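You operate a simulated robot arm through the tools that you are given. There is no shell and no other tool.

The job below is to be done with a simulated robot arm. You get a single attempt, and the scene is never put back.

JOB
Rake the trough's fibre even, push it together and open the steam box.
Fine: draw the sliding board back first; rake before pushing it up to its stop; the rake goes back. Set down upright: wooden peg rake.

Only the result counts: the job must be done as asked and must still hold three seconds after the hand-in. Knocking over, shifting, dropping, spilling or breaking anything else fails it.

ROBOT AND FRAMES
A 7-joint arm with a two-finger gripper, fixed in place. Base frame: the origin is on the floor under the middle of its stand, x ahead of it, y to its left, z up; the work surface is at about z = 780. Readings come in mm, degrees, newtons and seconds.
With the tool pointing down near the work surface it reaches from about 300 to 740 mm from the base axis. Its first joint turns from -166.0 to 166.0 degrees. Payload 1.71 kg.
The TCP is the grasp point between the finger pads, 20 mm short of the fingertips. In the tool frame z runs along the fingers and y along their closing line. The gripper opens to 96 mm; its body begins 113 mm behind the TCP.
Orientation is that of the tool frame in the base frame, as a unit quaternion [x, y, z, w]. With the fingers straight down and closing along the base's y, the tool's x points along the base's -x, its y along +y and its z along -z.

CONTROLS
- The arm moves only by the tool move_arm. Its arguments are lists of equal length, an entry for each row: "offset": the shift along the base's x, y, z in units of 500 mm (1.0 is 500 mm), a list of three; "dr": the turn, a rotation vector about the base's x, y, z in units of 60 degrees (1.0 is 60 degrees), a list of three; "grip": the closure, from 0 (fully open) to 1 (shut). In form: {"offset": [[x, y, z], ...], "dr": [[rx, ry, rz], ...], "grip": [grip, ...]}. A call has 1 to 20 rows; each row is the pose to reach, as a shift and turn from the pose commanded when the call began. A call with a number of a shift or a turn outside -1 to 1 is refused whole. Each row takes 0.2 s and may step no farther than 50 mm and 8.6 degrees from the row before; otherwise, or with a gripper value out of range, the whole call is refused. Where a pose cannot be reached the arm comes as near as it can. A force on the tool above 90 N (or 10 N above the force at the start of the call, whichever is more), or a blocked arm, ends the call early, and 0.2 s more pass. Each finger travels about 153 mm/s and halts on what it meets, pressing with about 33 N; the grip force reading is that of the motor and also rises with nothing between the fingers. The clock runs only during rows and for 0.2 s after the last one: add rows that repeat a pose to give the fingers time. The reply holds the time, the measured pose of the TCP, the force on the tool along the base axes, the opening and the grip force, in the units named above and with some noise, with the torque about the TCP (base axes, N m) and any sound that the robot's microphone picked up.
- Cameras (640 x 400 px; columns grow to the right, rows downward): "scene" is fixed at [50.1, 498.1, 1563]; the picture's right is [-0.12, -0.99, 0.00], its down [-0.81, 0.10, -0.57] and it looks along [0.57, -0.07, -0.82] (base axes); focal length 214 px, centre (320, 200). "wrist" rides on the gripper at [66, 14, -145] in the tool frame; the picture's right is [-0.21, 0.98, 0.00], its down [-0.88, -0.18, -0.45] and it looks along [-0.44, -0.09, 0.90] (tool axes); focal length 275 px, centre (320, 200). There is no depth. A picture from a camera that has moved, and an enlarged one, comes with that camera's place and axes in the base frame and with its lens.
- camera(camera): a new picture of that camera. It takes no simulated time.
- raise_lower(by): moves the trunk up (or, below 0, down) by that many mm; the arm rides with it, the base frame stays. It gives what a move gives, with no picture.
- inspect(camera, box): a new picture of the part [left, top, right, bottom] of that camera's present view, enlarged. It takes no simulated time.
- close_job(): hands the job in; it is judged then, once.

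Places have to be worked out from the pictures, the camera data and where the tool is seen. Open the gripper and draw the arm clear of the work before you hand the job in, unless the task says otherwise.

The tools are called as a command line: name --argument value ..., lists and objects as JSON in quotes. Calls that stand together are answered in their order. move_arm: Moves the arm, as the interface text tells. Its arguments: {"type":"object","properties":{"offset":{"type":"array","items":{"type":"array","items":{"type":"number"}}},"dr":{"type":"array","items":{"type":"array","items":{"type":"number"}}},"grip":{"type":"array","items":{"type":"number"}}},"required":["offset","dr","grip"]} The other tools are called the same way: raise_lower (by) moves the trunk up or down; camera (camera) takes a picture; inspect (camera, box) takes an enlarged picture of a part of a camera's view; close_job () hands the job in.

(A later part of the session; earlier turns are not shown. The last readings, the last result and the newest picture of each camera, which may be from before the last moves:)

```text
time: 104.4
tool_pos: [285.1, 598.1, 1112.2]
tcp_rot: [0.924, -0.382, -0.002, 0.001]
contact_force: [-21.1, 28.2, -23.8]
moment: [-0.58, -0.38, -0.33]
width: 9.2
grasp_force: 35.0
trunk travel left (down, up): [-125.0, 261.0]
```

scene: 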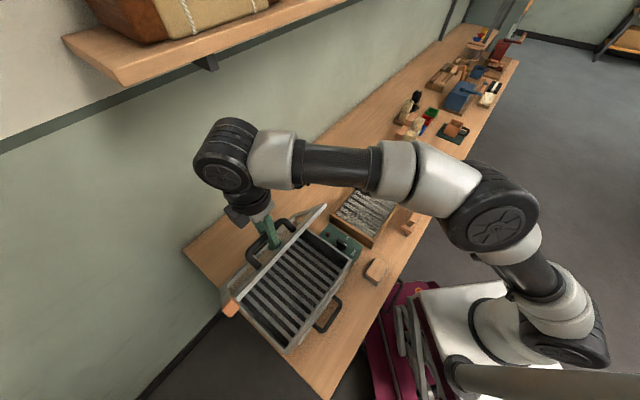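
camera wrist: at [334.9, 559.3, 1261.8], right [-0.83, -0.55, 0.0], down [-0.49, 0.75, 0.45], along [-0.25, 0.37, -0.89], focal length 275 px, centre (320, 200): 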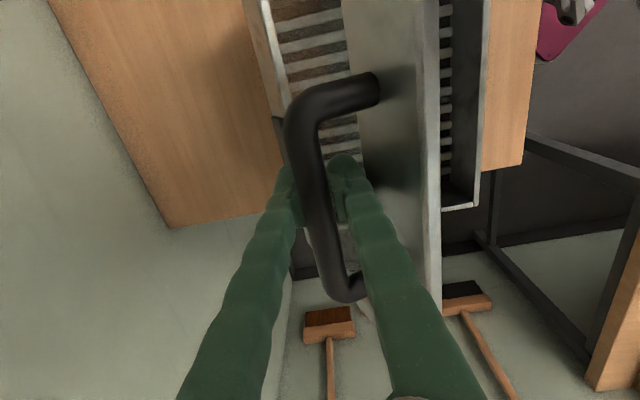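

A residual sideways pull remains from the reach-limit drift. I correct by 3 mm along the bar and 2 mm down.

move_arm --offset '[[-0.002, 0.002, -0.002], [-0.0042, 0.0042, -0.004], [-0.0042, 0.0042, -0.004]]' --dr '[[0, 0, 0], [0, 0, 0], [0, 0, 0]]' --grip '[1, 1, 1]'

camera --camera "wrist"

```text
time: 105.2
tool_pos: [284.4, 598.9, 1111.6]
tcp_rot: [0.924, -0.382, -0.001, 0.0]
contact_force: [-17.9, 19.6, -8.9]
moment: [-0.5, -0.54, -0.34]
width: 9.4
grasp_force: 34.9
trunk travel left (down, up): [-125.0, 261.0]
```

```text
taken
camera wrist: at [320.8, 541.4, 1257.7], right [-0.84, -0.55, 0.0], down [-0.49, 0.75, 0.45], along [-0.24, 0.37, -0.9], focal length 275 px, centre (320, 200)
```

wrist: 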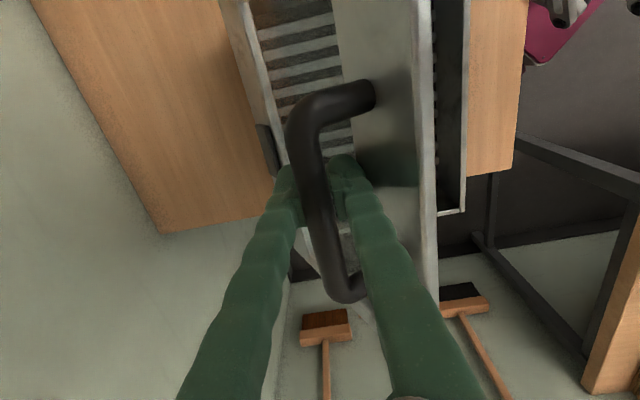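

I loosen the grip to about 24 mm with the fingers still around the bar, to see whether the lid holds.

move_arm --offset '[[0, 0, 0], [0, 0, 0], [0, 0, 0], [0, 0, 0]]' --dr '[[0, 0, 0], [0, 0, 0], [0, 0, 0], [0, 0, 0]]' --grip '[0.85, 0.78, 0.75, 0.75]'

camera --camera "wrist"

inspect --camera "scene" --box '[180, 100, 380, 370]'

```text
time: 106.2
tool_pos: [284.8, 596.1, 1113.3]
tcp_rot: [0.924, -0.383, -0.001, 0.0]
contact_force: [0.0, -0.4, 0.9]
moment: [0.01, 0.0, -0.03]
width: 24.8
grasp_force: 1.0
trunk travel left (down, up): [-125.0, 261.0]
```

```text
taken
camera wrist: at [321.4, 538.1, 1258.9], right [-0.84, -0.55, 0.0], down [-0.49, 0.75, 0.45], along [-0.24, 0.37, -0.9], focal length 275 px, centre (320, 200)
```

wrist: 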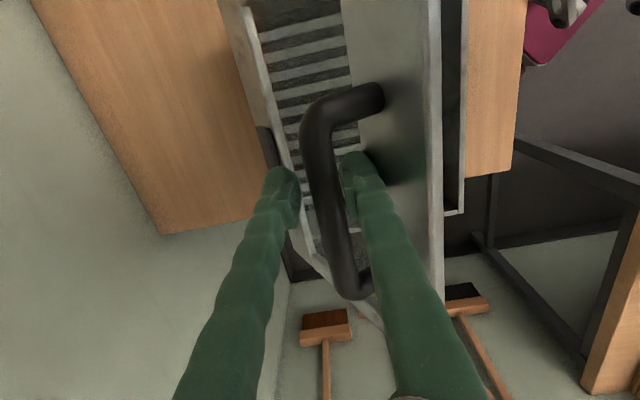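

```text
1.48 times, centred on (280, 235) of scene
camera zoom: at [50.1, 498.1, 1563.0], right [-0.12, -0.99, 0.0], down [-0.81, 0.1, -0.57], along [0.57, -0.07, -0.82], focal length 318 px, centre (379, 148)
```

zoom: 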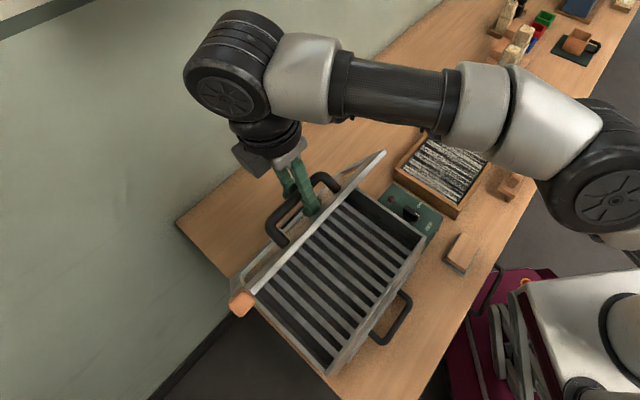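

The readings show no load; the bar has shifted a few mm towards the front finger. I wait a bit and compare again.

move_arm --offset '[[0, 0, 0], [0, 0, 0], [0, 0, 0], [0, 0, 0], [0, 0, 0]]' --dr '[[0, 0, 0], [0, 0, 0], [0, 0, 0], [0, 0, 0], [0, 0, 0]]' --grip '[0.72, 0.7, 0.68, 0.66, 0.66]'

camera --camera "wrist"

```text
time: 107.4
tool_pos: [284.6, 596.1, 1112.4]
tcp_rot: [0.924, -0.383, 0.0, 0.0]
contact_force: [-1.2, -1.2, -0.9]
moment: [0.05, -0.01, -0.02]
width: 33.3
grasp_force: 0.7
trunk travel left (down, up): [-125.0, 261.0]
```

```text
taken
camera wrist: at [321.6, 538.5, 1258.7], right [-0.84, -0.55, 0.0], down [-0.49, 0.75, 0.45], along [-0.24, 0.37, -0.9], focal length 275 px, centre (320, 200)
```

wrist: 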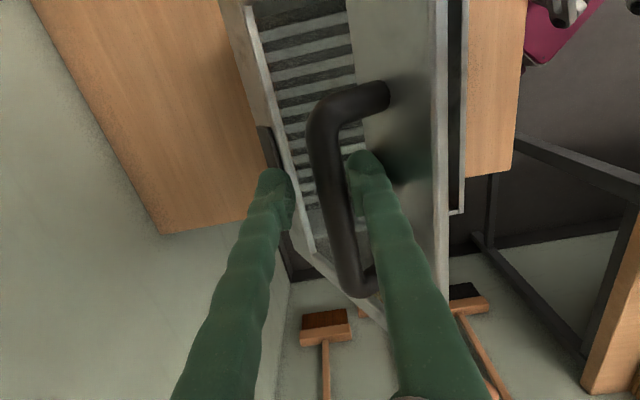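

The lid has no friction and rests lightly on the front finger, so it must be carried past vertical. I re-grip the bar, then tilt the tool outward about the bar to gain reach.

move_arm --offset '[[0, 0, 0], [0, 0, 0], [0, 0, 0], [0, 0, 0], [0, 0, 0]]' --dr '[[0, 0, 0], [0, 0, 0], [0, 0, 0], [0, 0, 0], [0, 0, 0]]' --grip '[0.75, 0.85, 1, 1, 1]'

camera --camera "wrist"

```text
time: 108.6
tool_pos: [283.9, 595.8, 1113.8]
tcp_rot: [0.924, -0.383, -0.001, 0.0]
contact_force: [-1.5, -1.5, 1.6]
moment: [0.03, -0.03, -0.33]
width: 9.5
grasp_force: 34.9
trunk travel left (down, up): [-125.0, 261.0]
```

```text
taken
camera wrist: at [321.1, 538.5, 1258.8], right [-0.84, -0.55, 0.0], down [-0.49, 0.75, 0.45], along [-0.24, 0.37, -0.9], focal length 275 px, centre (320, 200)
```

wrist: 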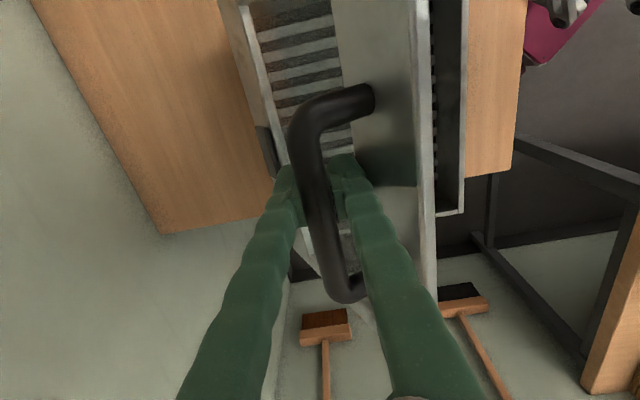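

Gripped again with almost no load. I tilt the tool outward by 18° about the bar axis, holding the TCP in place.

move_arm --offset '[[0, 0, 0], [0, 0, 0], [0, 0, 0], [0, 0, 0], [0, 0, 0]]' --dr '[[0.053, -0.053, 0], [0.106, -0.106, 0], [0.159, -0.159, 0], [0.212, -0.212, 0], [0.212, -0.212, 0]]' --grip '[1, 1, 1, 1, 1]'

camera --camera "wrist"

inspect --camera "scene" --box '[180, 100, 380, 370]'

```text
time: 109.8
tool_pos: [284.7, 596.9, 1110.7]
tcp_rot: [0.912, -0.378, 0.06, -0.145]
contact_force: [-3.2, 4.5, -7.4]
moment: [-0.12, -0.09, -0.4]
width: 9.5
grasp_force: 35.3
trunk travel left (down, up): [-125.0, 261.0]
```

```text
taken
camera wrist: at [289.9, 507.2, 1245.8], right [-0.8, -0.51, -0.3], down [-0.59, 0.65, 0.48], along [-0.05, 0.57, -0.82], focal length 275 px, centre (320, 200)
```

wrist: 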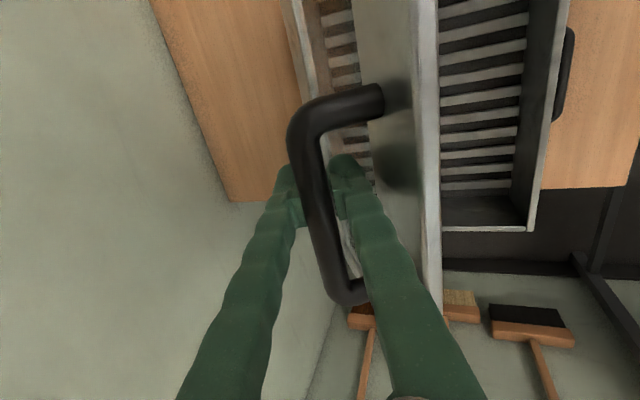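

```text
1.48 times, centred on (280, 235) of scene
camera zoom: at [50.1, 498.1, 1563.0], right [-0.12, -0.99, 0.0], down [-0.81, 0.1, -0.57], along [0.57, -0.07, -0.82], focal length 318 px, centre (379, 148)
```

zoom: 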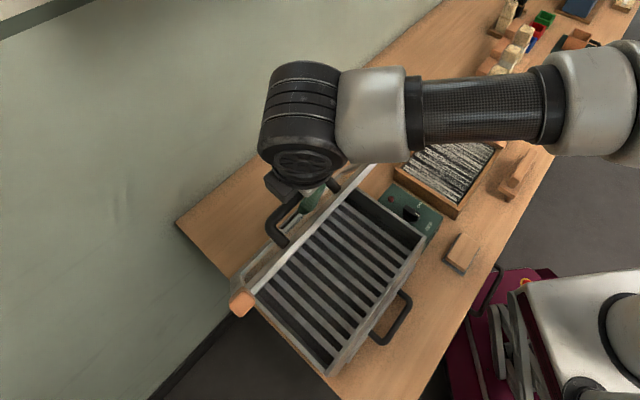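

The tilt worked with small forces, and the lid stays at about 64°. I continue along the arc to about 80°.

move_arm --offset '[[0.014, 0.014, 0.004], [0.028, 0.028, 0.008], [0.0404, 0.0404, 0.0105], [0.0528, 0.0528, 0.0126], [0.0654, 0.0654, 0.0136], [0.078, 0.078, 0.014], [0.078, 0.078, 0.014]]' --dr '[[0, 0, 0], [0, 0, 0], [0, 0, 0], [0, 0, 0], [0, 0, 0], [0, 0, 0], [0, 0, 0]]' --grip '[1, 1, 1, 1, 1, 1, 1]'

camera --camera "wrist"

inspect --camera "scene" --box '[180, 100, 380, 370]'

```text
time: 111.4
tool_pos: [322.9, 633.2, 1122.8]
tcp_rot: [0.912, -0.379, 0.06, -0.147]
contact_force: [-3.3, 0.3, 22.9]
moment: [0.2, 0.14, -0.26]
width: 9.0
grasp_force: 34.5
trunk travel left (down, up): [-125.0, 261.0]
```

```text
taken
camera wrist: at [327.4, 544.5, 1256.4], right [-0.8, -0.51, -0.31], down [-0.59, 0.64, 0.48], along [-0.05, 0.57, -0.82], focal length 275 px, centre (320, 200)
```

wrist: 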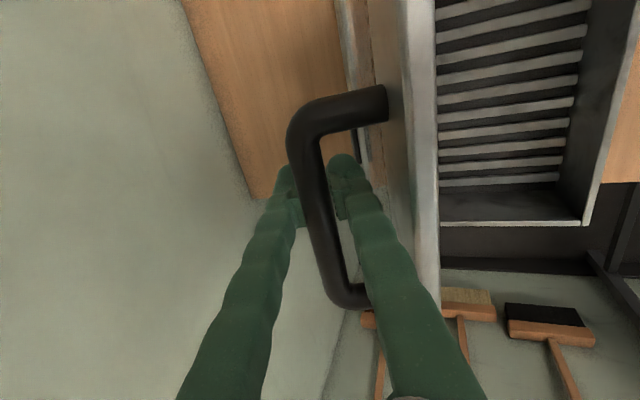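

```text
1.48 times, centred on (280, 235) of scene
camera zoom: at [50.1, 498.1, 1563.0], right [-0.12, -0.99, 0.0], down [-0.81, 0.1, -0.57], along [0.57, -0.07, -0.82], focal length 318 px, centre (379, 148)
```

zoom: 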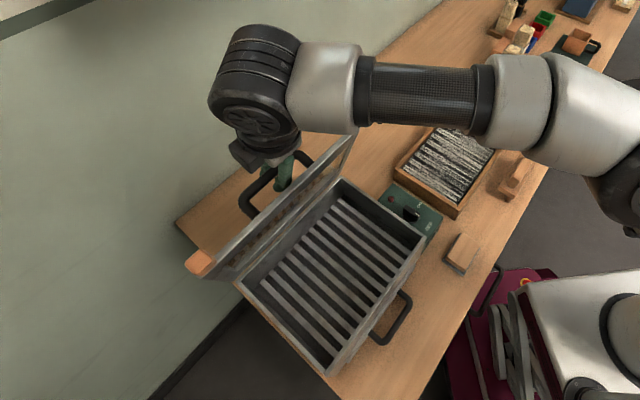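

The lid passes about 75–80° and reach is still fine. The upward force suggests a slightly larger radius, so I follow a corrected arc a little further.

move_arm --offset '[[0.0113, 0.0113, 0.0125], [0.0212, 0.0212, 0.0138], [0.0325, 0.0325, 0.0138], [0.0438, 0.0438, 0.0138], [0.0438, 0.0438, 0.0138]]' --dr '[[0, 0, 0], [0, 0, 0], [0, 0, 0], [0, 0, 0], [0, 0, 0]]' --grip '[1, 1, 1, 1, 1]'

camera --camera "wrist"

inspect --camera "scene" --box '[180, 100, 380, 370]'

```text
time: 112.6
tool_pos: [346.6, 656.7, 1123.1]
tcp_rot: [0.912, -0.379, 0.059, -0.143]
contact_force: [-0.3, -1.7, -17.3]
moment: [-0.03, -0.15, -0.43]
width: 9.1
grasp_force: 35.2
trunk travel left (down, up): [-125.0, 261.0]
```

```text
taken
camera wrist: at [352.1, 569.8, 1257.7], right [-0.81, -0.51, -0.3], down [-0.59, 0.65, 0.48], along [-0.05, 0.56, -0.83], focal length 275 px, centre (320, 200)
```

wrist: 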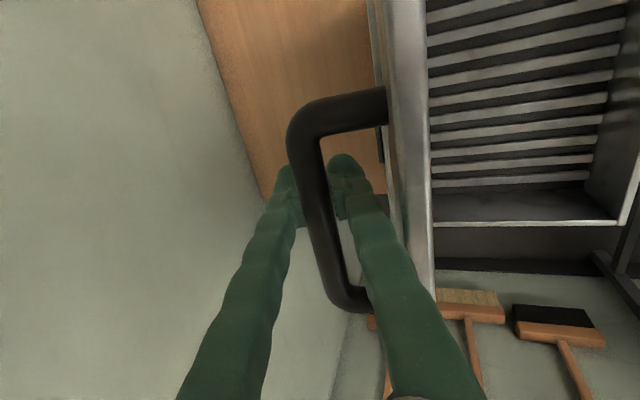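

```text
1.48 times, centred on (280, 235) of scene
camera zoom: at [50.1, 498.1, 1563.0], right [-0.12, -0.99, 0.0], down [-0.81, 0.1, -0.57], along [0.57, -0.07, -0.82], focal length 318 px, centre (379, 148)
```

zoom: 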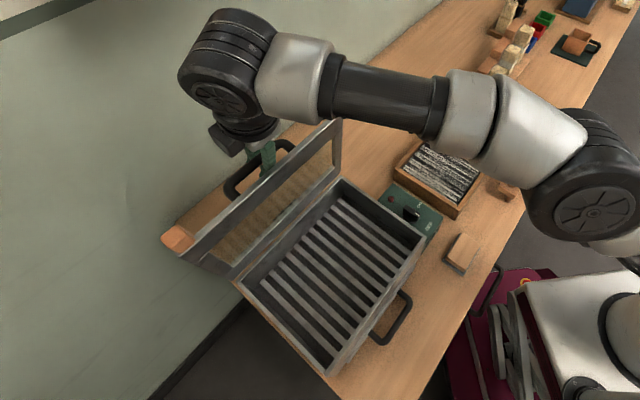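

The lid is at about 85° and still reachable. I go on to about 92°, following the arc just over its top.

move_arm --offset '[[0.0064, 0.0064, -0.004], [0.0116, 0.0116, -0.006], [0.0194, 0.0194, -0.0078], [0.0272, 0.0272, -0.0096], [0.0374, 0.0374, -0.0128], [0.0374, 0.0374, -0.0128]]' --dr '[[0, 0, 0], [0, 0, 0], [0, 0, 0], [0, 0, 0], [0, 0, 0], [0, 0, 0]]' --grip '[1, 1, 1, 1, 1, 1]'

camera --camera "wrist"

inspect --camera "scene" --box '[180, 100, 380, 370]'

```text
time: 114.0
tool_pos: [359.7, 672.4, 1122.4]
tcp_rot: [0.912, -0.379, 0.059, -0.143]
contact_force: [6.1, -6.2, -7.2]
moment: [-0.21, -0.27, -0.41]
width: 9.1
grasp_force: 34.8
out of reach, approached as far as the arm can: row 5, 6
trunk travel left (down, up): [-125.0, 261.0]
```

```text
taken
camera wrist: at [366.4, 584.1, 1256.0], right [-0.81, -0.51, -0.3], down [-0.59, 0.65, 0.48], along [-0.05, 0.56, -0.82], focal length 275 px, centre (320, 200)
```

wrist: 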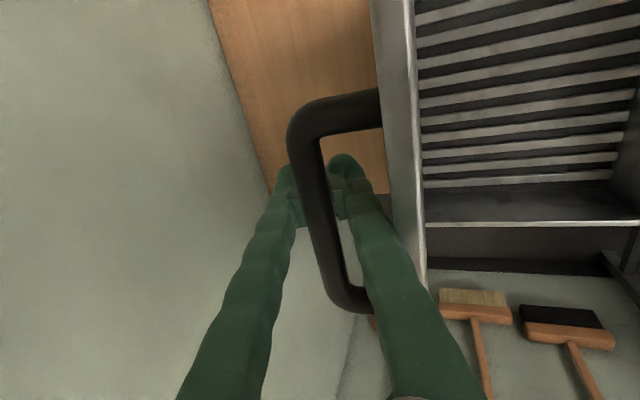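

```text
1.48 times, centred on (280, 235) of scene
camera zoom: at [50.1, 498.1, 1563.0], right [-0.12, -0.99, 0.0], down [-0.81, 0.1, -0.57], along [0.57, -0.07, -0.82], focal length 318 px, centre (379, 148)
```

zoom: 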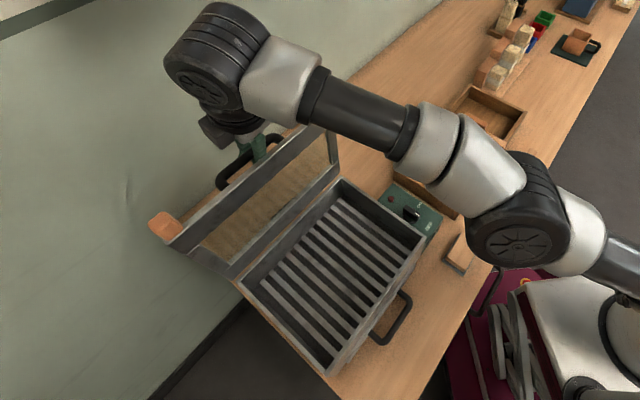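

The lid is at about 90° and the arm at its reach limit. I step back from the limit by loosening the grip slightly, to see which way the lid leans now.

move_arm --offset '[[0, 0, 0], [0, 0, 0], [0, 0, 0], [0, 0, 0]]' --dr '[[0, 0, 0], [0, 0, 0], [0, 0, 0], [0, 0, 0]]' --grip '[0.88, 0.8, 0.76, 0.76]'

camera --camera "wrist"

```text
time: 115.0
tool_pos: [358.2, 673.4, 1122.4]
tcp_rot: [0.913, -0.378, 0.059, -0.145]
contact_force: [-0.8, -1.1, -0.7]
moment: [0.0, -0.01, -0.03]
width: 22.8
grasp_force: 0.1
trunk travel left (down, up): [-125.0, 261.0]
```

```text
taken
camera wrist: at [365.1, 584.5, 1256.1], right [-0.8, -0.51, -0.3], down [-0.59, 0.65, 0.48], along [-0.05, 0.57, -0.82], focal length 275 px, centre (320, 200)
```

wrist: 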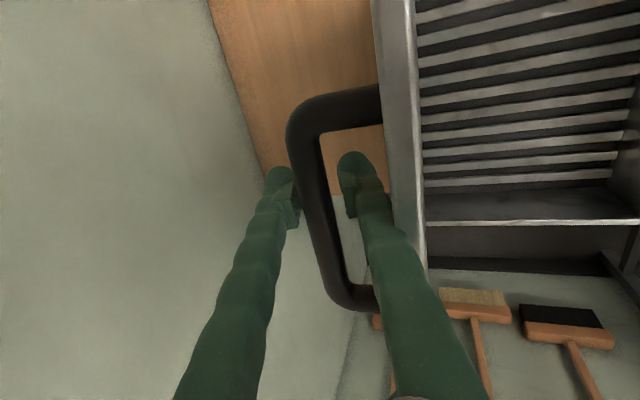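

The bar stays about centred. I wait another second to see whether it drifts.

move_arm --offset '[[0, 0, 0], [0, 0, 0], [0, 0, 0], [0, 0, 0], [0, 0, 0], [0, 0, 0]]' --dr '[[0, 0, 0], [0, 0, 0], [0, 0, 0], [0, 0, 0], [0, 0, 0], [0, 0, 0]]' --grip '[0.76, 0.76, 0.76, 0.76, 0.76, 0.76]'

camera --camera "wrist"

```text
time: 116.4
tool_pos: [359.0, 672.8, 1121.9]
tcp_rot: [0.912, -0.378, 0.059, -0.145]
contact_force: [1.1, -1.2, -0.7]
moment: [-0.01, -0.01, 0.03]
width: 23.1
grasp_force: 0.0
trunk travel left (down, up): [-125.0, 261.0]
```

```text
taken
camera wrist: at [364.9, 584.6, 1256.1], right [-0.8, -0.51, -0.3], down [-0.59, 0.65, 0.48], along [-0.05, 0.57, -0.82], focal length 275 px, centre (320, 200)
```

wrist: 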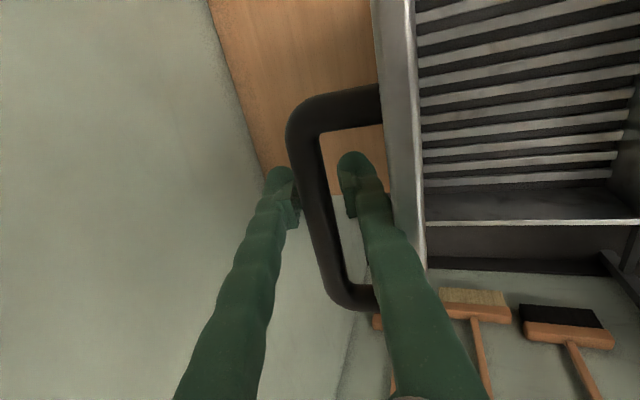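

The bar is not drifting forward; it seems to lean on the back finger. I open slowly further and watch whether it follows the back finger.

move_arm --offset '[[0, 0, 0], [0, 0, 0], [0, 0, 0], [0, 0, 0], [0, 0, 0], [0, 0, 0]]' --dr '[[0, 0, 0], [0, 0, 0], [0, 0, 0], [0, 0, 0], [0, 0, 0], [0, 0, 0]]' --grip '[0.73, 0.7, 0.67, 0.64, 0.62, 0.62]'

camera --camera "wrist"

inspect --camera "scene" --box '[180, 100, 380, 370]'

```text
time: 117.8
tool_pos: [358.9, 672.5, 1121.8]
tcp_rot: [0.912, -0.378, 0.059, -0.145]
contact_force: [0.1, 1.2, 0.0]
moment: [0.0, 0.02, 0.01]
width: 36.6
grasp_force: 0.0
trunk travel left (down, up): [-125.0, 261.0]
```

```text
taken
camera wrist: at [364.9, 584.6, 1256.1], right [-0.8, -0.51, -0.3], down [-0.59, 0.65, 0.48], along [-0.05, 0.57, -0.82], focal length 275 px, centre (320, 200)
```

wrist: 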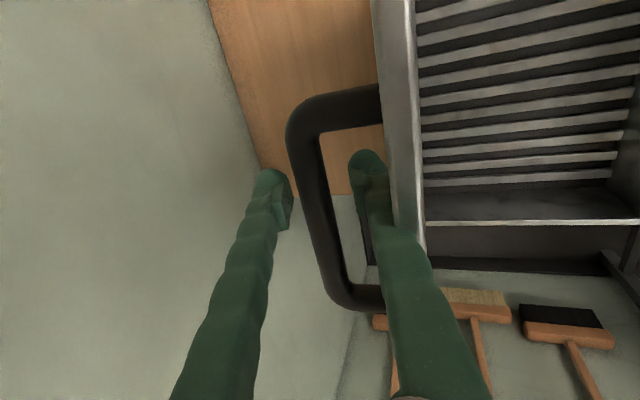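

```text
1.48 times, centred on (280, 235) of scene
camera zoom: at [50.1, 498.1, 1563.0], right [-0.12, -0.99, 0.0], down [-0.81, 0.1, -0.57], along [0.57, -0.07, -0.82], focal length 318 px, centre (379, 148)
```

zoom: 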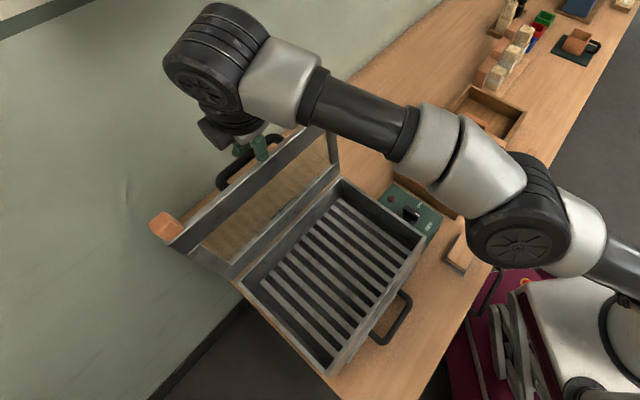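

The lid stays put at about 90° with both fingers clear of the bar. I narrow the opening a little for clearance and withdraw along the tool's own axis.

move_arm --offset '[[0, 0, 0], [0, 0, 0], [-0.0108, -0.011, 0.0475], [-0.0217, -0.022, 0.0949], [-0.0325, -0.033, 0.142], [-0.0434, -0.044, 0.19], [-0.0434, -0.044, 0.19]]' --dr '[[0, 0, 0], [0, 0, 0], [0, 0, 0], [0, 0, 0], [0, 0, 0], [0, 0, 0], [0, 0, 0]]' --grip '[0.7, 0.7, 0.7, 0.7, 0.7, 0.7, 0.7]'

camera --camera "wrist"

inspect --camera "scene" --box '[180, 100, 380, 370]'

```text
time: 119.4
tool_pos: [334.5, 632.8, 1205.8]
tcp_rot: [0.913, -0.378, 0.059, -0.143]
contact_force: [0.5, 0.2, -1.7]
moment: [-0.01, 0.0, -0.06]
width: 28.9
grasp_force: 0.1
out of reach, approached as far as the arm can: row 3, 4, 5, 6, 7
trunk travel left (down, up): [-125.0, 261.0]
```

```text
taken
camera wrist: at [340.3, 544.7, 1340.0], right [-0.8, -0.51, -0.3], down [-0.59, 0.65, 0.48], along [-0.05, 0.56, -0.82], focal length 275 px, centre (320, 200)
```

wrist: 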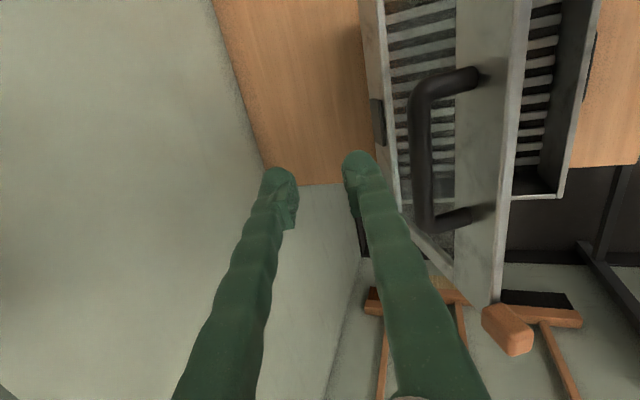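

```text
1.48 times, centred on (280, 235) of scene
camera zoom: at [50.1, 498.1, 1563.0], right [-0.12, -0.99, 0.0], down [-0.81, 0.1, -0.57], along [0.57, -0.07, -0.82], focal length 318 px, centre (379, 148)
```

zoom: 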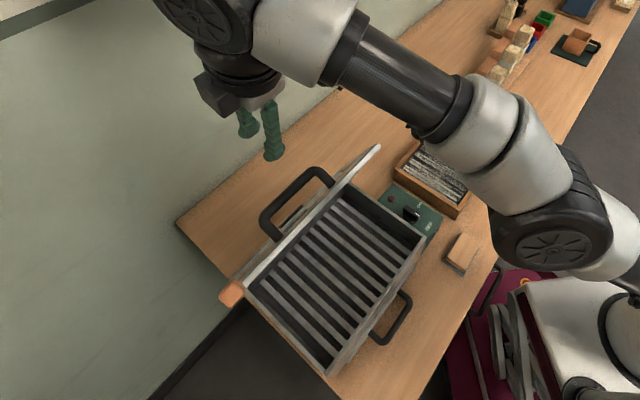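

The reach limit pulled the path inward and the front finger nudged the lid back to roughly 70°. I hold still for a moment to see whether the lid moves.

move_arm --offset '[[0, 0, 0], [0, 0, 0]]' --dr '[[0, 0, 0], [0, 0, 0]]' --grip '[0.7, 0.7]'

inspect --camera "scene" --box '[180, 100, 380, 370]'

camera --camera "wrist"

```text
time: 120.0
tool_pos: [334.3, 630.6, 1207.7]
tcp_rot: [0.912, -0.379, 0.058, -0.145]
contact_force: [-0.5, 0.6, 0.4]
moment: [-0.01, 0.02, 0.02]
width: 28.7
grasp_force: 0.1
trunk travel left (down, up): [-125.0, 261.0]
```

```text
1.48 times, centred on (280, 235) of scene
camera zoom: at [50.1, 498.1, 1563.0], right [-0.12, -0.99, 0.0], down [-0.81, 0.1, -0.57], along [0.57, -0.07, -0.82], focal length 318 px, centre (379, 148)
```

zoom: 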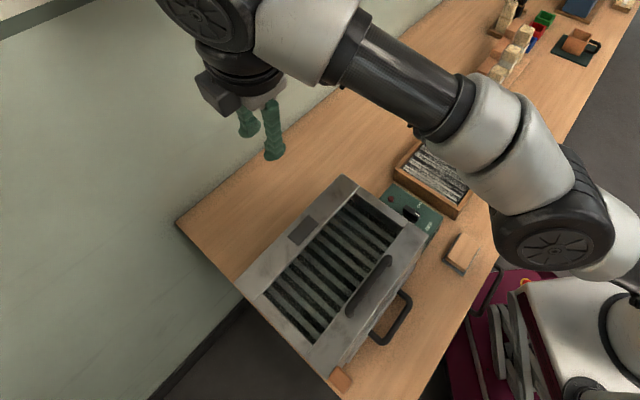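

```text
taken
camera wrist: at [340.1, 543.2, 1341.3], right [-0.8, -0.51, -0.3], down [-0.59, 0.65, 0.48], along [-0.05, 0.57, -0.82], focal length 275 px, centre (320, 200)
```

wrist: 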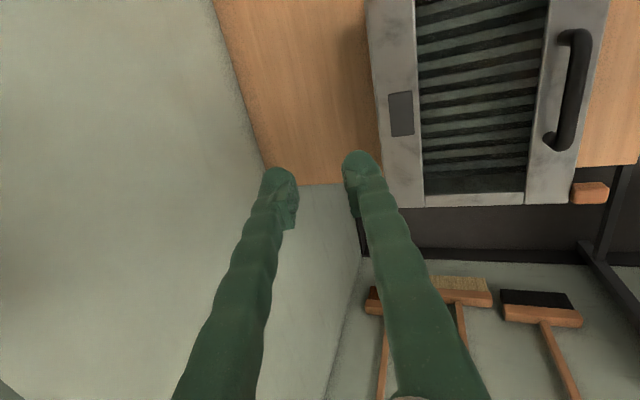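

The lid fell shut because the retreat at the reach limit dragged it back. I will redo it with the trunk raised for more reach. First I bring the arm back over the near side and level the tool.

move_arm --offset '[[-0.05, -0.06, 0], [-0.11, -0.12, 0], [-0.17, -0.18, 0], [-0.22, -0.24, -0.03], [-0.268, -0.3, -0.06], [-0.268, -0.3, -0.06]]' --dr '[[0, 0, 0], [-0.053, 0.0525, 0], [-0.107, 0.105, 0], [-0.16, 0.158, 0], [-0.2136, 0.2106, 0], [-0.2136, 0.2106, 0]]' --grip '[0.5, 0.2, 0, 0, 0, 0]'

camera --camera "wrist"

camera --camera "scene"

```text
time: 121.6
tool_pos: [193.2, 526.4, 1275.4]
tcp_rot: [0.91, -0.39, -0.007, -0.137]
contact_force: [-0.1, -1.1, -0.2]
moment: [0.0, -0.04, 0.01]
width: 96.1
grasp_force: 0.0
out of reach, approached as far as the arm can: row 1, 2, 3, 4, 5
trunk travel left (down, up): [-125.0, 261.0]
stopped in row 6: the arm was blocked; the commanded pose is now the measured one
```

```text
taken
camera wrist: at [216.5, 434.0, 1404.7], right [-0.84, -0.5, -0.21], down [-0.52, 0.63, 0.58], along [-0.15, 0.6, -0.79], focal length 275 px, centre (320, 200)
```

wrist: 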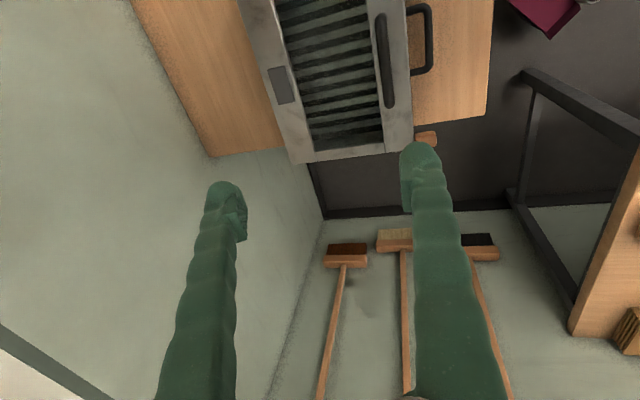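

```text
taken
```

scene: 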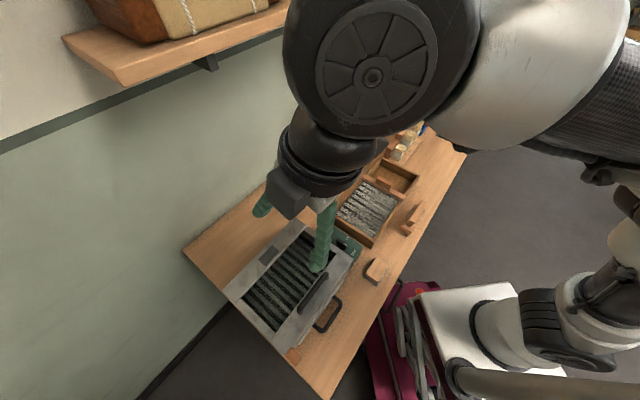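

The arm settled at (193,526,1275), still tilted. I level the tool in small steps while easing inward and down.

move_arm --offset '[[0, -0.01, -0.02], [0, -0.02, -0.05], [0, -0.03, -0.08], [0, -0.04, -0.11], [0, -0.05, -0.14], [0, -0.05, -0.14]]' --dr '[[-0.049, 0.018, 0], [-0.099, 0.036, 0], [-0.148, 0.055, 0], [-0.198, 0.073, 0], [-0.247, 0.091, 0], [-0.247, 0.091, 0]]' --grip '[0, 0, 0, 0, 0, 0]'

```text
time: 123.0
tool_pos: [200.1, 502.6, 1205.2]
tcp_rot: [0.918, -0.397, -0.004, 0.003]
contact_force: [0.7, 0.6, -0.5]
moment: [0.0, -0.04, 0.03]
width: 95.9
grasp_force: 0.0
trunk travel left (down, up): [-125.0, 261.0]
```

Level again at (200,503,1205). I raise the trunk 180 mm to gain horizontal reach at the lid's height.

raise_lower --by 180

camera --camera "wrist"

inspect --camera "scene" --box '[210, 190, 370, 380]'

```text
time: 125.0
tool_pos: [203.2, 502.9, 1384.5]
tcp_rot: [0.918, -0.397, -0.003, 0.002]
contact_force: [0.0, 0.1, -0.4]
moment: [0.03, 0.0, 0.03]
width: 95.8
grasp_force: 0.0
trunk travel left (down, up): [-305.0, 81.0]
```

```text
taken
camera wrist: at [239.1, 444.8, 1529.8], right [-0.85, -0.52, 0.01], down [-0.46, 0.76, 0.45], along [-0.24, 0.38, -0.89], focal length 275 px, centre (320, 200)
```

wrist: 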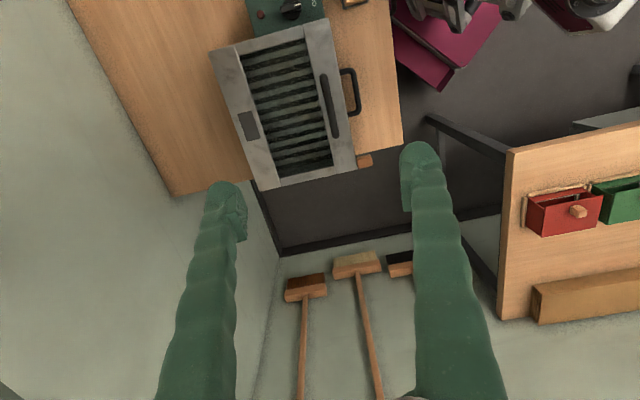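

```text
2.11 times, centred on (290, 285) of scene
camera zoom: at [50.1, 498.1, 1563.0], right [-0.12, -0.99, 0.0], down [-0.81, 0.1, -0.57], along [0.57, -0.07, -0.82], focal length 452 px, centre (383, 21)
```

zoom: 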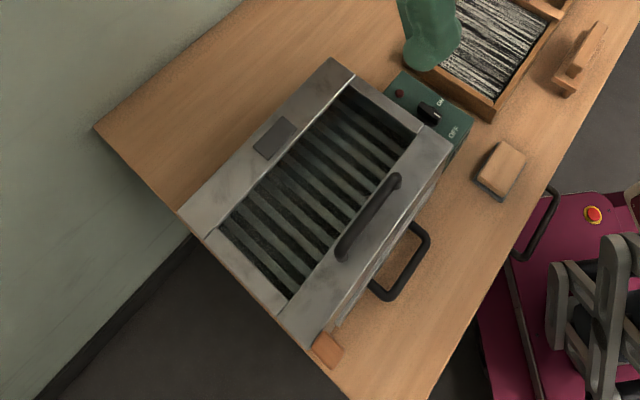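

The box is closed and intact. I descend towards the bar again at about (195,485), slightly off-centre to save reach, stopping at z≈1050 to check.

move_arm --offset '[[-0.002, -0.005, -0.085], [-0.004, -0.01, -0.17], [-0.006, -0.015, -0.255], [-0.008, -0.02, -0.34], [-0.011, -0.025, -0.425], [-0.014, -0.03, -0.51], [-0.017, -0.036, -0.6], [-0.017, -0.0366, -0.669], [-0.017, -0.0366, -0.669]]' --dr '[[0, 0, 0.004], [0, 0, 0.008], [0, 0, 0.012], [0, 0, 0.016], [0, 0, 0.02], [0, 0, 0.024], [0, 0, 0.028], [0, 0, 0.028], [0, 0, 0.028]]' --grip '[0, 0, 0, 0, 0, 0, 0, 0, 0]'

camera --camera "wrist"

```text
time: 127.0
tool_pos: [191.6, 484.6, 1049.7]
tcp_rot: [0.924, -0.383, -0.003, 0.001]
contact_force: [-0.1, -0.1, -0.7]
moment: [0.05, -0.01, 0.03]
width: 96.0
grasp_force: 0.0
trunk travel left (down, up): [-305.0, 81.0]
```

```text
taken
camera wrist: at [230.6, 428.0, 1194.9], right [-0.84, -0.55, 0.01], down [-0.49, 0.75, 0.45], along [-0.25, 0.37, -0.89], focal length 275 px, centre (320, 200)
```

wrist: 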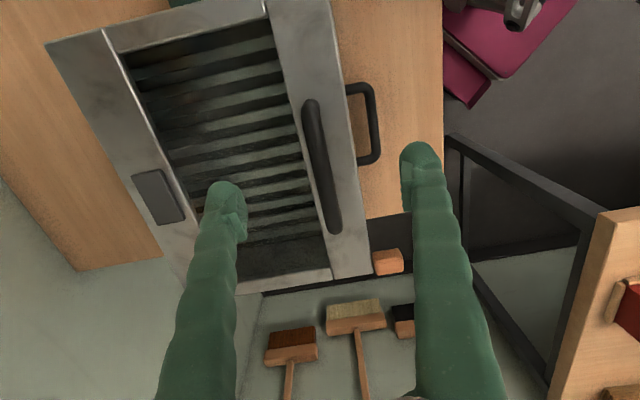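

Good. I shift 2 mm towards the bar and lower to z≈951, then close.

move_arm --offset '[[0.003, 0.003, -0.05], [0.003, 0.003, -0.11], [0.003, 0.003, -0.16], [0.003, 0.003, -0.185], [0.003, 0.003, -0.197], [0.003, 0.003, -0.197]]' --dr '[[0, 0, 0], [0, 0, 0], [0, 0, 0], [0, 0, 0], [0, 0, 0], [0, 0, 0]]' --grip '[0, 0, 0, 0, 0, 0]'

camera --camera "wrist"

```text
time: 128.4
tool_pos: [195.0, 485.0, 951.6]
tcp_rot: [0.924, -0.382, -0.004, 0.002]
contact_force: [0.4, -0.3, 0.7]
moment: [-0.01, 0.03, -0.03]
width: 96.1
grasp_force: 0.1
trunk travel left (down, up): [-305.0, 81.0]
```

```text
taken
camera wrist: at [232.9, 429.4, 1096.4], right [-0.84, -0.55, 0.01], down [-0.49, 0.75, 0.45], along [-0.25, 0.37, -0.89], focal length 275 px, centre (320, 200)
```

wrist: 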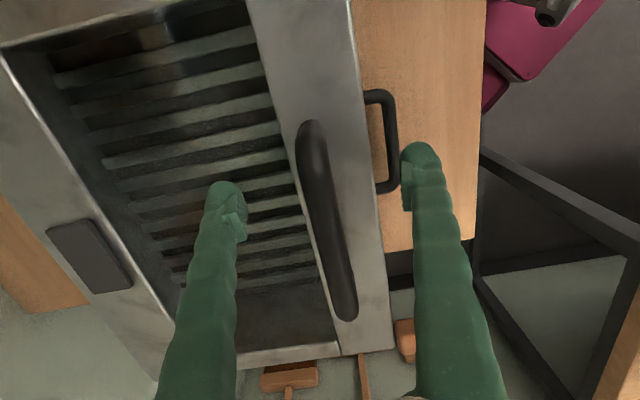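

The bar is centred between the fingers. I close on it firmly.

move_arm --offset '[[0, 0, 0], [0, 0, 0], [0, 0, 0], [0, 0, 0]]' --dr '[[0, 0, 0], [0, 0, 0], [0, 0, 0], [0, 0, 0]]' --grip '[0.5, 0.8, 1, 1]'

move_arm --offset '[[0.0062, 0.0062, 0.0364], [0.0146, 0.0146, 0.0718], [0.0252, 0.0252, 0.106], [0.0378, 0.0378, 0.1388], [0.0524, 0.0524, 0.17], [0.0688, 0.0688, 0.1992], [0.0868, 0.0868, 0.2262], [0.1066, 0.1066, 0.251], [0.1066, 0.1066, 0.251]]' --dr '[[0, 0, 0], [0, 0, 0], [0, 0, 0], [0, 0, 0], [0, 0, 0], [0, 0, 0], [0, 0, 0], [0, 0, 0], [0, 0, 0]]' --grip '[1, 1, 1, 1, 1, 1, 1, 1, 1]'

camera --camera "wrist"

```text
time: 129.4
tool_pos: [193.2, 485.4, 951.9]
tcp_rot: [0.924, -0.383, -0.004, 0.002]
contact_force: [-7.3, -8.0, -2.0]
moment: [-0.03, -0.17, 0.01]
width: 9.2
grasp_force: 35.5
trunk travel left (down, up): [-305.0, 81.0]
```

```text
time: 131.4
tool_pos: [249.3, 540.3, 1078.3]
tcp_rot: [0.924, -0.382, -0.004, 0.002]
contact_force: [-4.4, 0.9, 1.7]
moment: [-0.02, -0.15, -0.23]
width: 9.2
grasp_force: 35.3
trunk travel left (down, up): [-305.0, 81.0]
```

```text
taken
camera wrist: at [287.0, 483.5, 1221.6], right [-0.84, -0.55, 0.01], down [-0.49, 0.75, 0.45], along [-0.25, 0.37, -0.89], focal length 275 px, centre (320, 200)
```

wrist: 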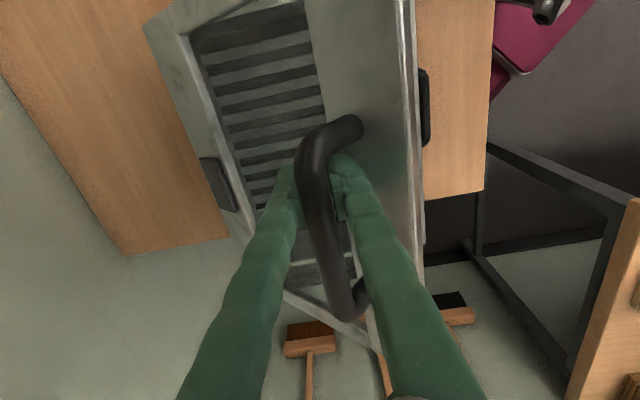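

Forces stay small at about 40°. I continue to about 70° while tilting the tool outward to 18°.

move_arm --offset '[[0.0206, 0.0206, 0.0222], [0.0422, 0.0422, 0.0416], [0.0652, 0.0652, 0.058], [0.089, 0.089, 0.0714], [0.1142, 0.1142, 0.0818], [0.14, 0.14, 0.0894], [0.14, 0.14, 0.0894]]' --dr '[[0.053, -0.053, 0], [0.106, -0.106, 0], [0.1532, -0.1532, 0], [0.2003, -0.2003, 0], [0.2121, -0.2121, 0], [0.2121, -0.2121, 0], [0.2121, -0.2121, 0]]' --grip '[1, 1, 1, 1, 1, 1, 1]'

camera --camera "wrist"

camera --camera "scene"

```text
time: 133.0
tool_pos: [318.8, 609.7, 1121.7]
tcp_rot: [0.913, -0.379, 0.057, -0.144]
contact_force: [-3.5, 1.4, 5.3]
moment: [-0.14, -0.31, -0.49]
width: 9.6
grasp_force: 35.3
trunk travel left (down, up): [-305.0, 81.0]
```

```text
taken
camera wrist: at [325.5, 521.7, 1256.0], right [-0.81, -0.51, -0.3], down [-0.59, 0.65, 0.48], along [-0.06, 0.57, -0.82], focal length 275 px, centre (320, 200)
```

wrist: 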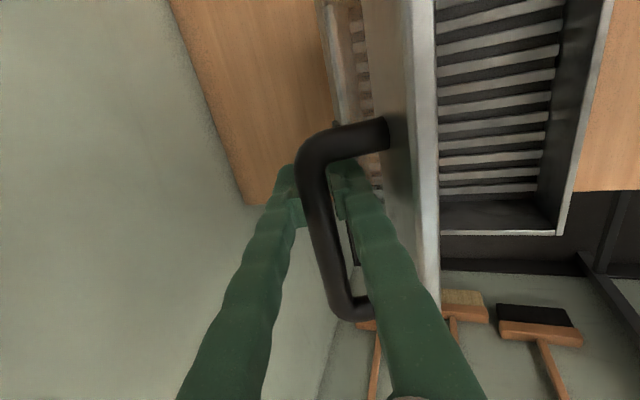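

```text
taken
```

scene: 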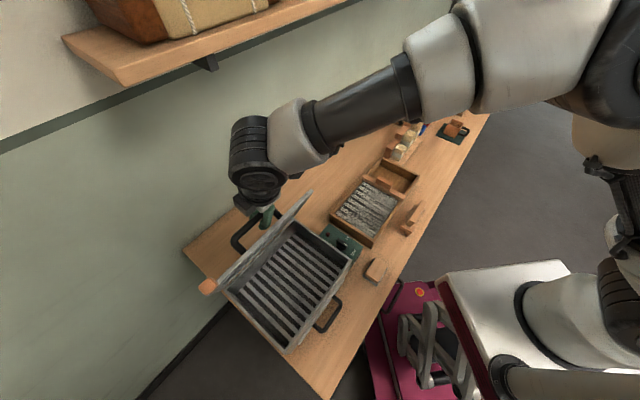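

The arm now has ample reach and the lid is at about 70°. I continue to about 90°.

move_arm --offset '[[0.0132, 0.0132, 0.0025], [0.0264, 0.0264, 0.0042], [0.0395, 0.0395, 0.005], [0.0526, 0.0526, 0.0052], [0.066, 0.066, 0.0042], [0.079, 0.079, 0.0028], [0.092, 0.092, 0.0002], [0.105, 0.105, -0.0026], [0.105, 0.105, -0.0026]]' --dr '[[0, 0, 0], [0, 0, 0], [0, 0, 0], [0, 0, 0], [-0.008, 0.008, 0], [-0.016, 0.016, 0], [-0.024, 0.024, 0], [-0.03, 0.03, 0], [-0.03, 0.03, 0]]' --grip '[1, 1, 1, 1, 1, 1, 1, 1, 1]'

camera --camera "wrist"

camera --camera "scene"

```text
time: 135.0
tool_pos: [371.1, 662.8, 1121.4]
tcp_rot: [0.916, -0.379, 0.048, -0.123]
contact_force: [-0.6, 2.8, 8.9]
moment: [-0.1, -0.08, -0.39]
width: 9.1
grasp_force: 34.9
trunk travel left (down, up): [-305.0, 81.0]
```

```text
taken
camera wrist: at [382.1, 578.2, 1257.3], right [-0.81, -0.52, -0.26], down [-0.57, 0.66, 0.48], along [-0.08, 0.54, -0.84], focal length 275 px, centre (320, 200)
```

wrist: 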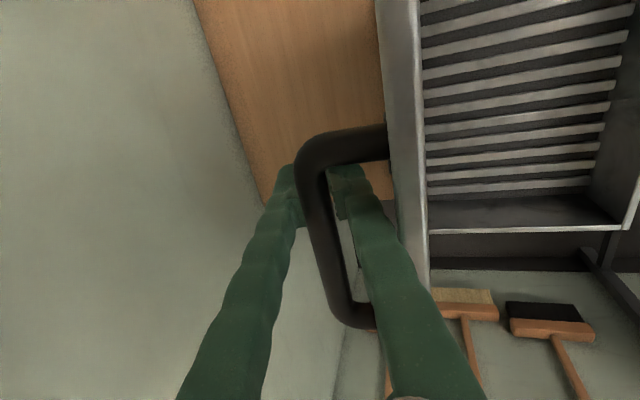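

```text
taken
```

scene: 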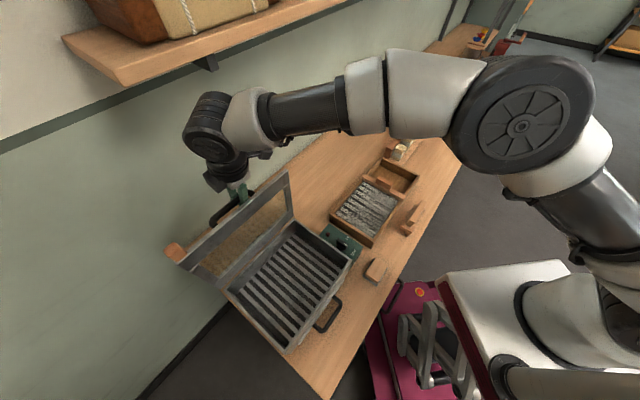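

The lid is at about 90° with reach to spare, and the wrist is clear of the shelf. I carry it on to about 97°.

move_arm --offset '[[0.0103, 0.0103, -0.003], [0.0206, 0.0206, -0.0066], [0.0308, 0.0308, -0.011], [0.036, 0.036, -0.0135], [0.036, 0.036, -0.0135]]' --dr '[[-0.008, 0.008, 0], [-0.016, 0.016, 0], [-0.024, 0.024, 0], [-0.028, 0.028, 0], [-0.028, 0.028, 0]]' --grip '[1, 1, 1, 1, 1]'

camera --camera "wrist"

inspect --camera "scene" --box '[140, 60, 380, 370]'

```text
time: 136.2
tool_pos: [390.8, 681.5, 1113.7]
tcp_rot: [0.918, -0.381, 0.04, -0.105]
contact_force: [1.9, 4.7, 12.4]
moment: [-0.13, 0.03, -0.37]
width: 8.9
grasp_force: 35.0
trunk travel left (down, up): [-305.0, 81.0]
```

```text
taken
camera wrist: at [405.5, 601.8, 1252.2], right [-0.82, -0.53, -0.22], down [-0.56, 0.68, 0.48], along [-0.11, 0.51, -0.85], focal length 275 px, centre (320, 200)
```

wrist: 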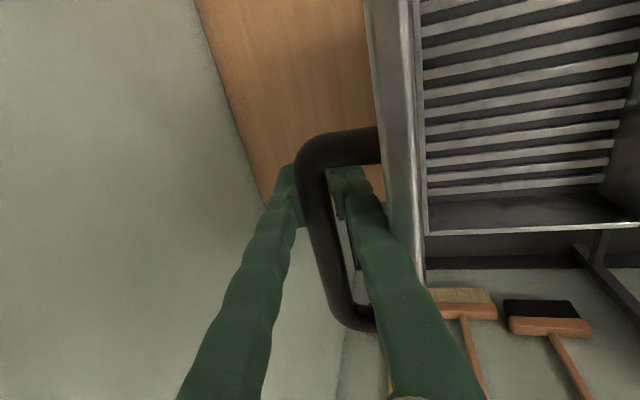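

```text
1.29 times, centred on (260, 215) of scene
camera zoom: at [50.1, 498.1, 1563.0], right [-0.12, -0.99, 0.0], down [-0.81, 0.1, -0.57], along [0.57, -0.07, -0.82], focal length 277 px, centre (397, 181)
```

zoom: 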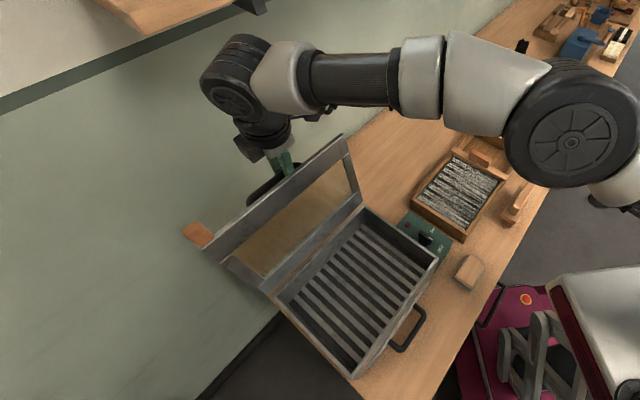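

The lid is at about 98°, with no stop felt yet. I loosen the grip slightly to see whether it leans back on its own.

move_arm --offset '[[0, 0, 0], [0, 0, 0], [0, 0, 0], [0, 0, 0], [0, 0, 0]]' --dr '[[0, 0, 0], [0, 0, 0], [0, 0, 0], [0, 0, 0], [0, 0, 0]]' --grip '[0.9, 0.83, 0.78, 0.74, 0.74]'

camera --camera "wrist"

```text
time: 137.4
tool_pos: [390.1, 681.3, 1111.9]
tcp_rot: [0.918, -0.38, 0.039, -0.103]
contact_force: [0.1, -0.1, 0.0]
moment: [-0.02, 0.03, -0.02]
width: 24.8
grasp_force: 0.0
trunk travel left (down, up): [-305.0, 81.0]
```

```text
taken
camera wrist: at [405.6, 602.2, 1251.3], right [-0.82, -0.53, -0.21], down [-0.56, 0.68, 0.48], along [-0.11, 0.51, -0.85], focal length 275 px, centre (320, 200)
```

wrist: 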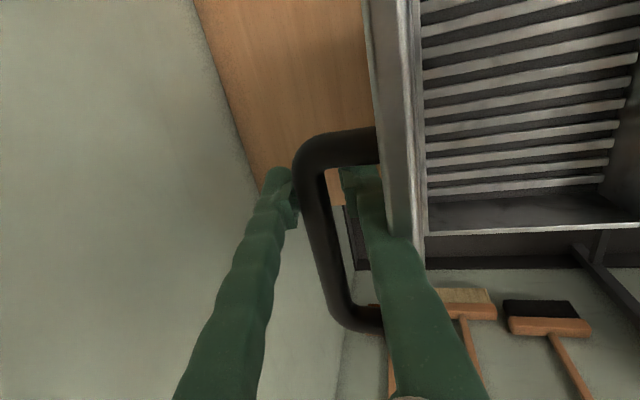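

The bar moved slightly towards the back finger. I open a little more and check whether it keeps following.

move_arm --offset '[[0, 0, 0], [0, 0, 0], [0, 0, 0], [0, 0, 0], [0, 0, 0]]' --dr '[[0, 0, 0], [0, 0, 0], [0, 0, 0], [0, 0, 0], [0, 0, 0]]' --grip '[0.72, 0.7, 0.68, 0.66, 0.66]'

camera --camera "wrist"

inspect --camera "scene" --box '[140, 60, 380, 370]'

```text
time: 138.6
tool_pos: [389.7, 682.9, 1112.9]
tcp_rot: [0.918, -0.38, 0.04, -0.103]
contact_force: [1.3, -0.2, 0.7]
moment: [-0.02, 0.02, 0.01]
width: 32.2
grasp_force: 0.0
trunk travel left (down, up): [-305.0, 81.0]
```

```text
taken
camera wrist: at [405.6, 602.2, 1251.3], right [-0.82, -0.53, -0.21], down [-0.56, 0.68, 0.48], along [-0.11, 0.51, -0.85], focal length 275 px, centre (320, 200)
```

wrist: 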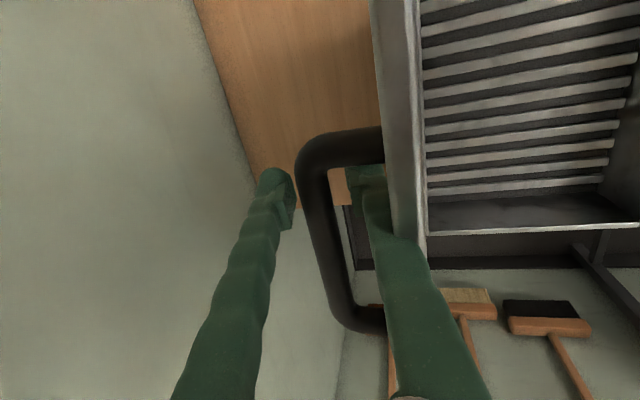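

```text
1.29 times, centred on (260, 215) of scene
camera zoom: at [50.1, 498.1, 1563.0], right [-0.12, -0.99, 0.0], down [-0.81, 0.1, -0.57], along [0.57, -0.07, -0.82], focal length 277 px, centre (397, 181)
```

zoom: 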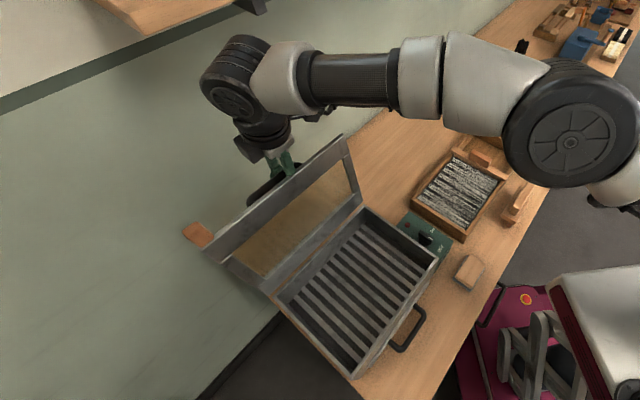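

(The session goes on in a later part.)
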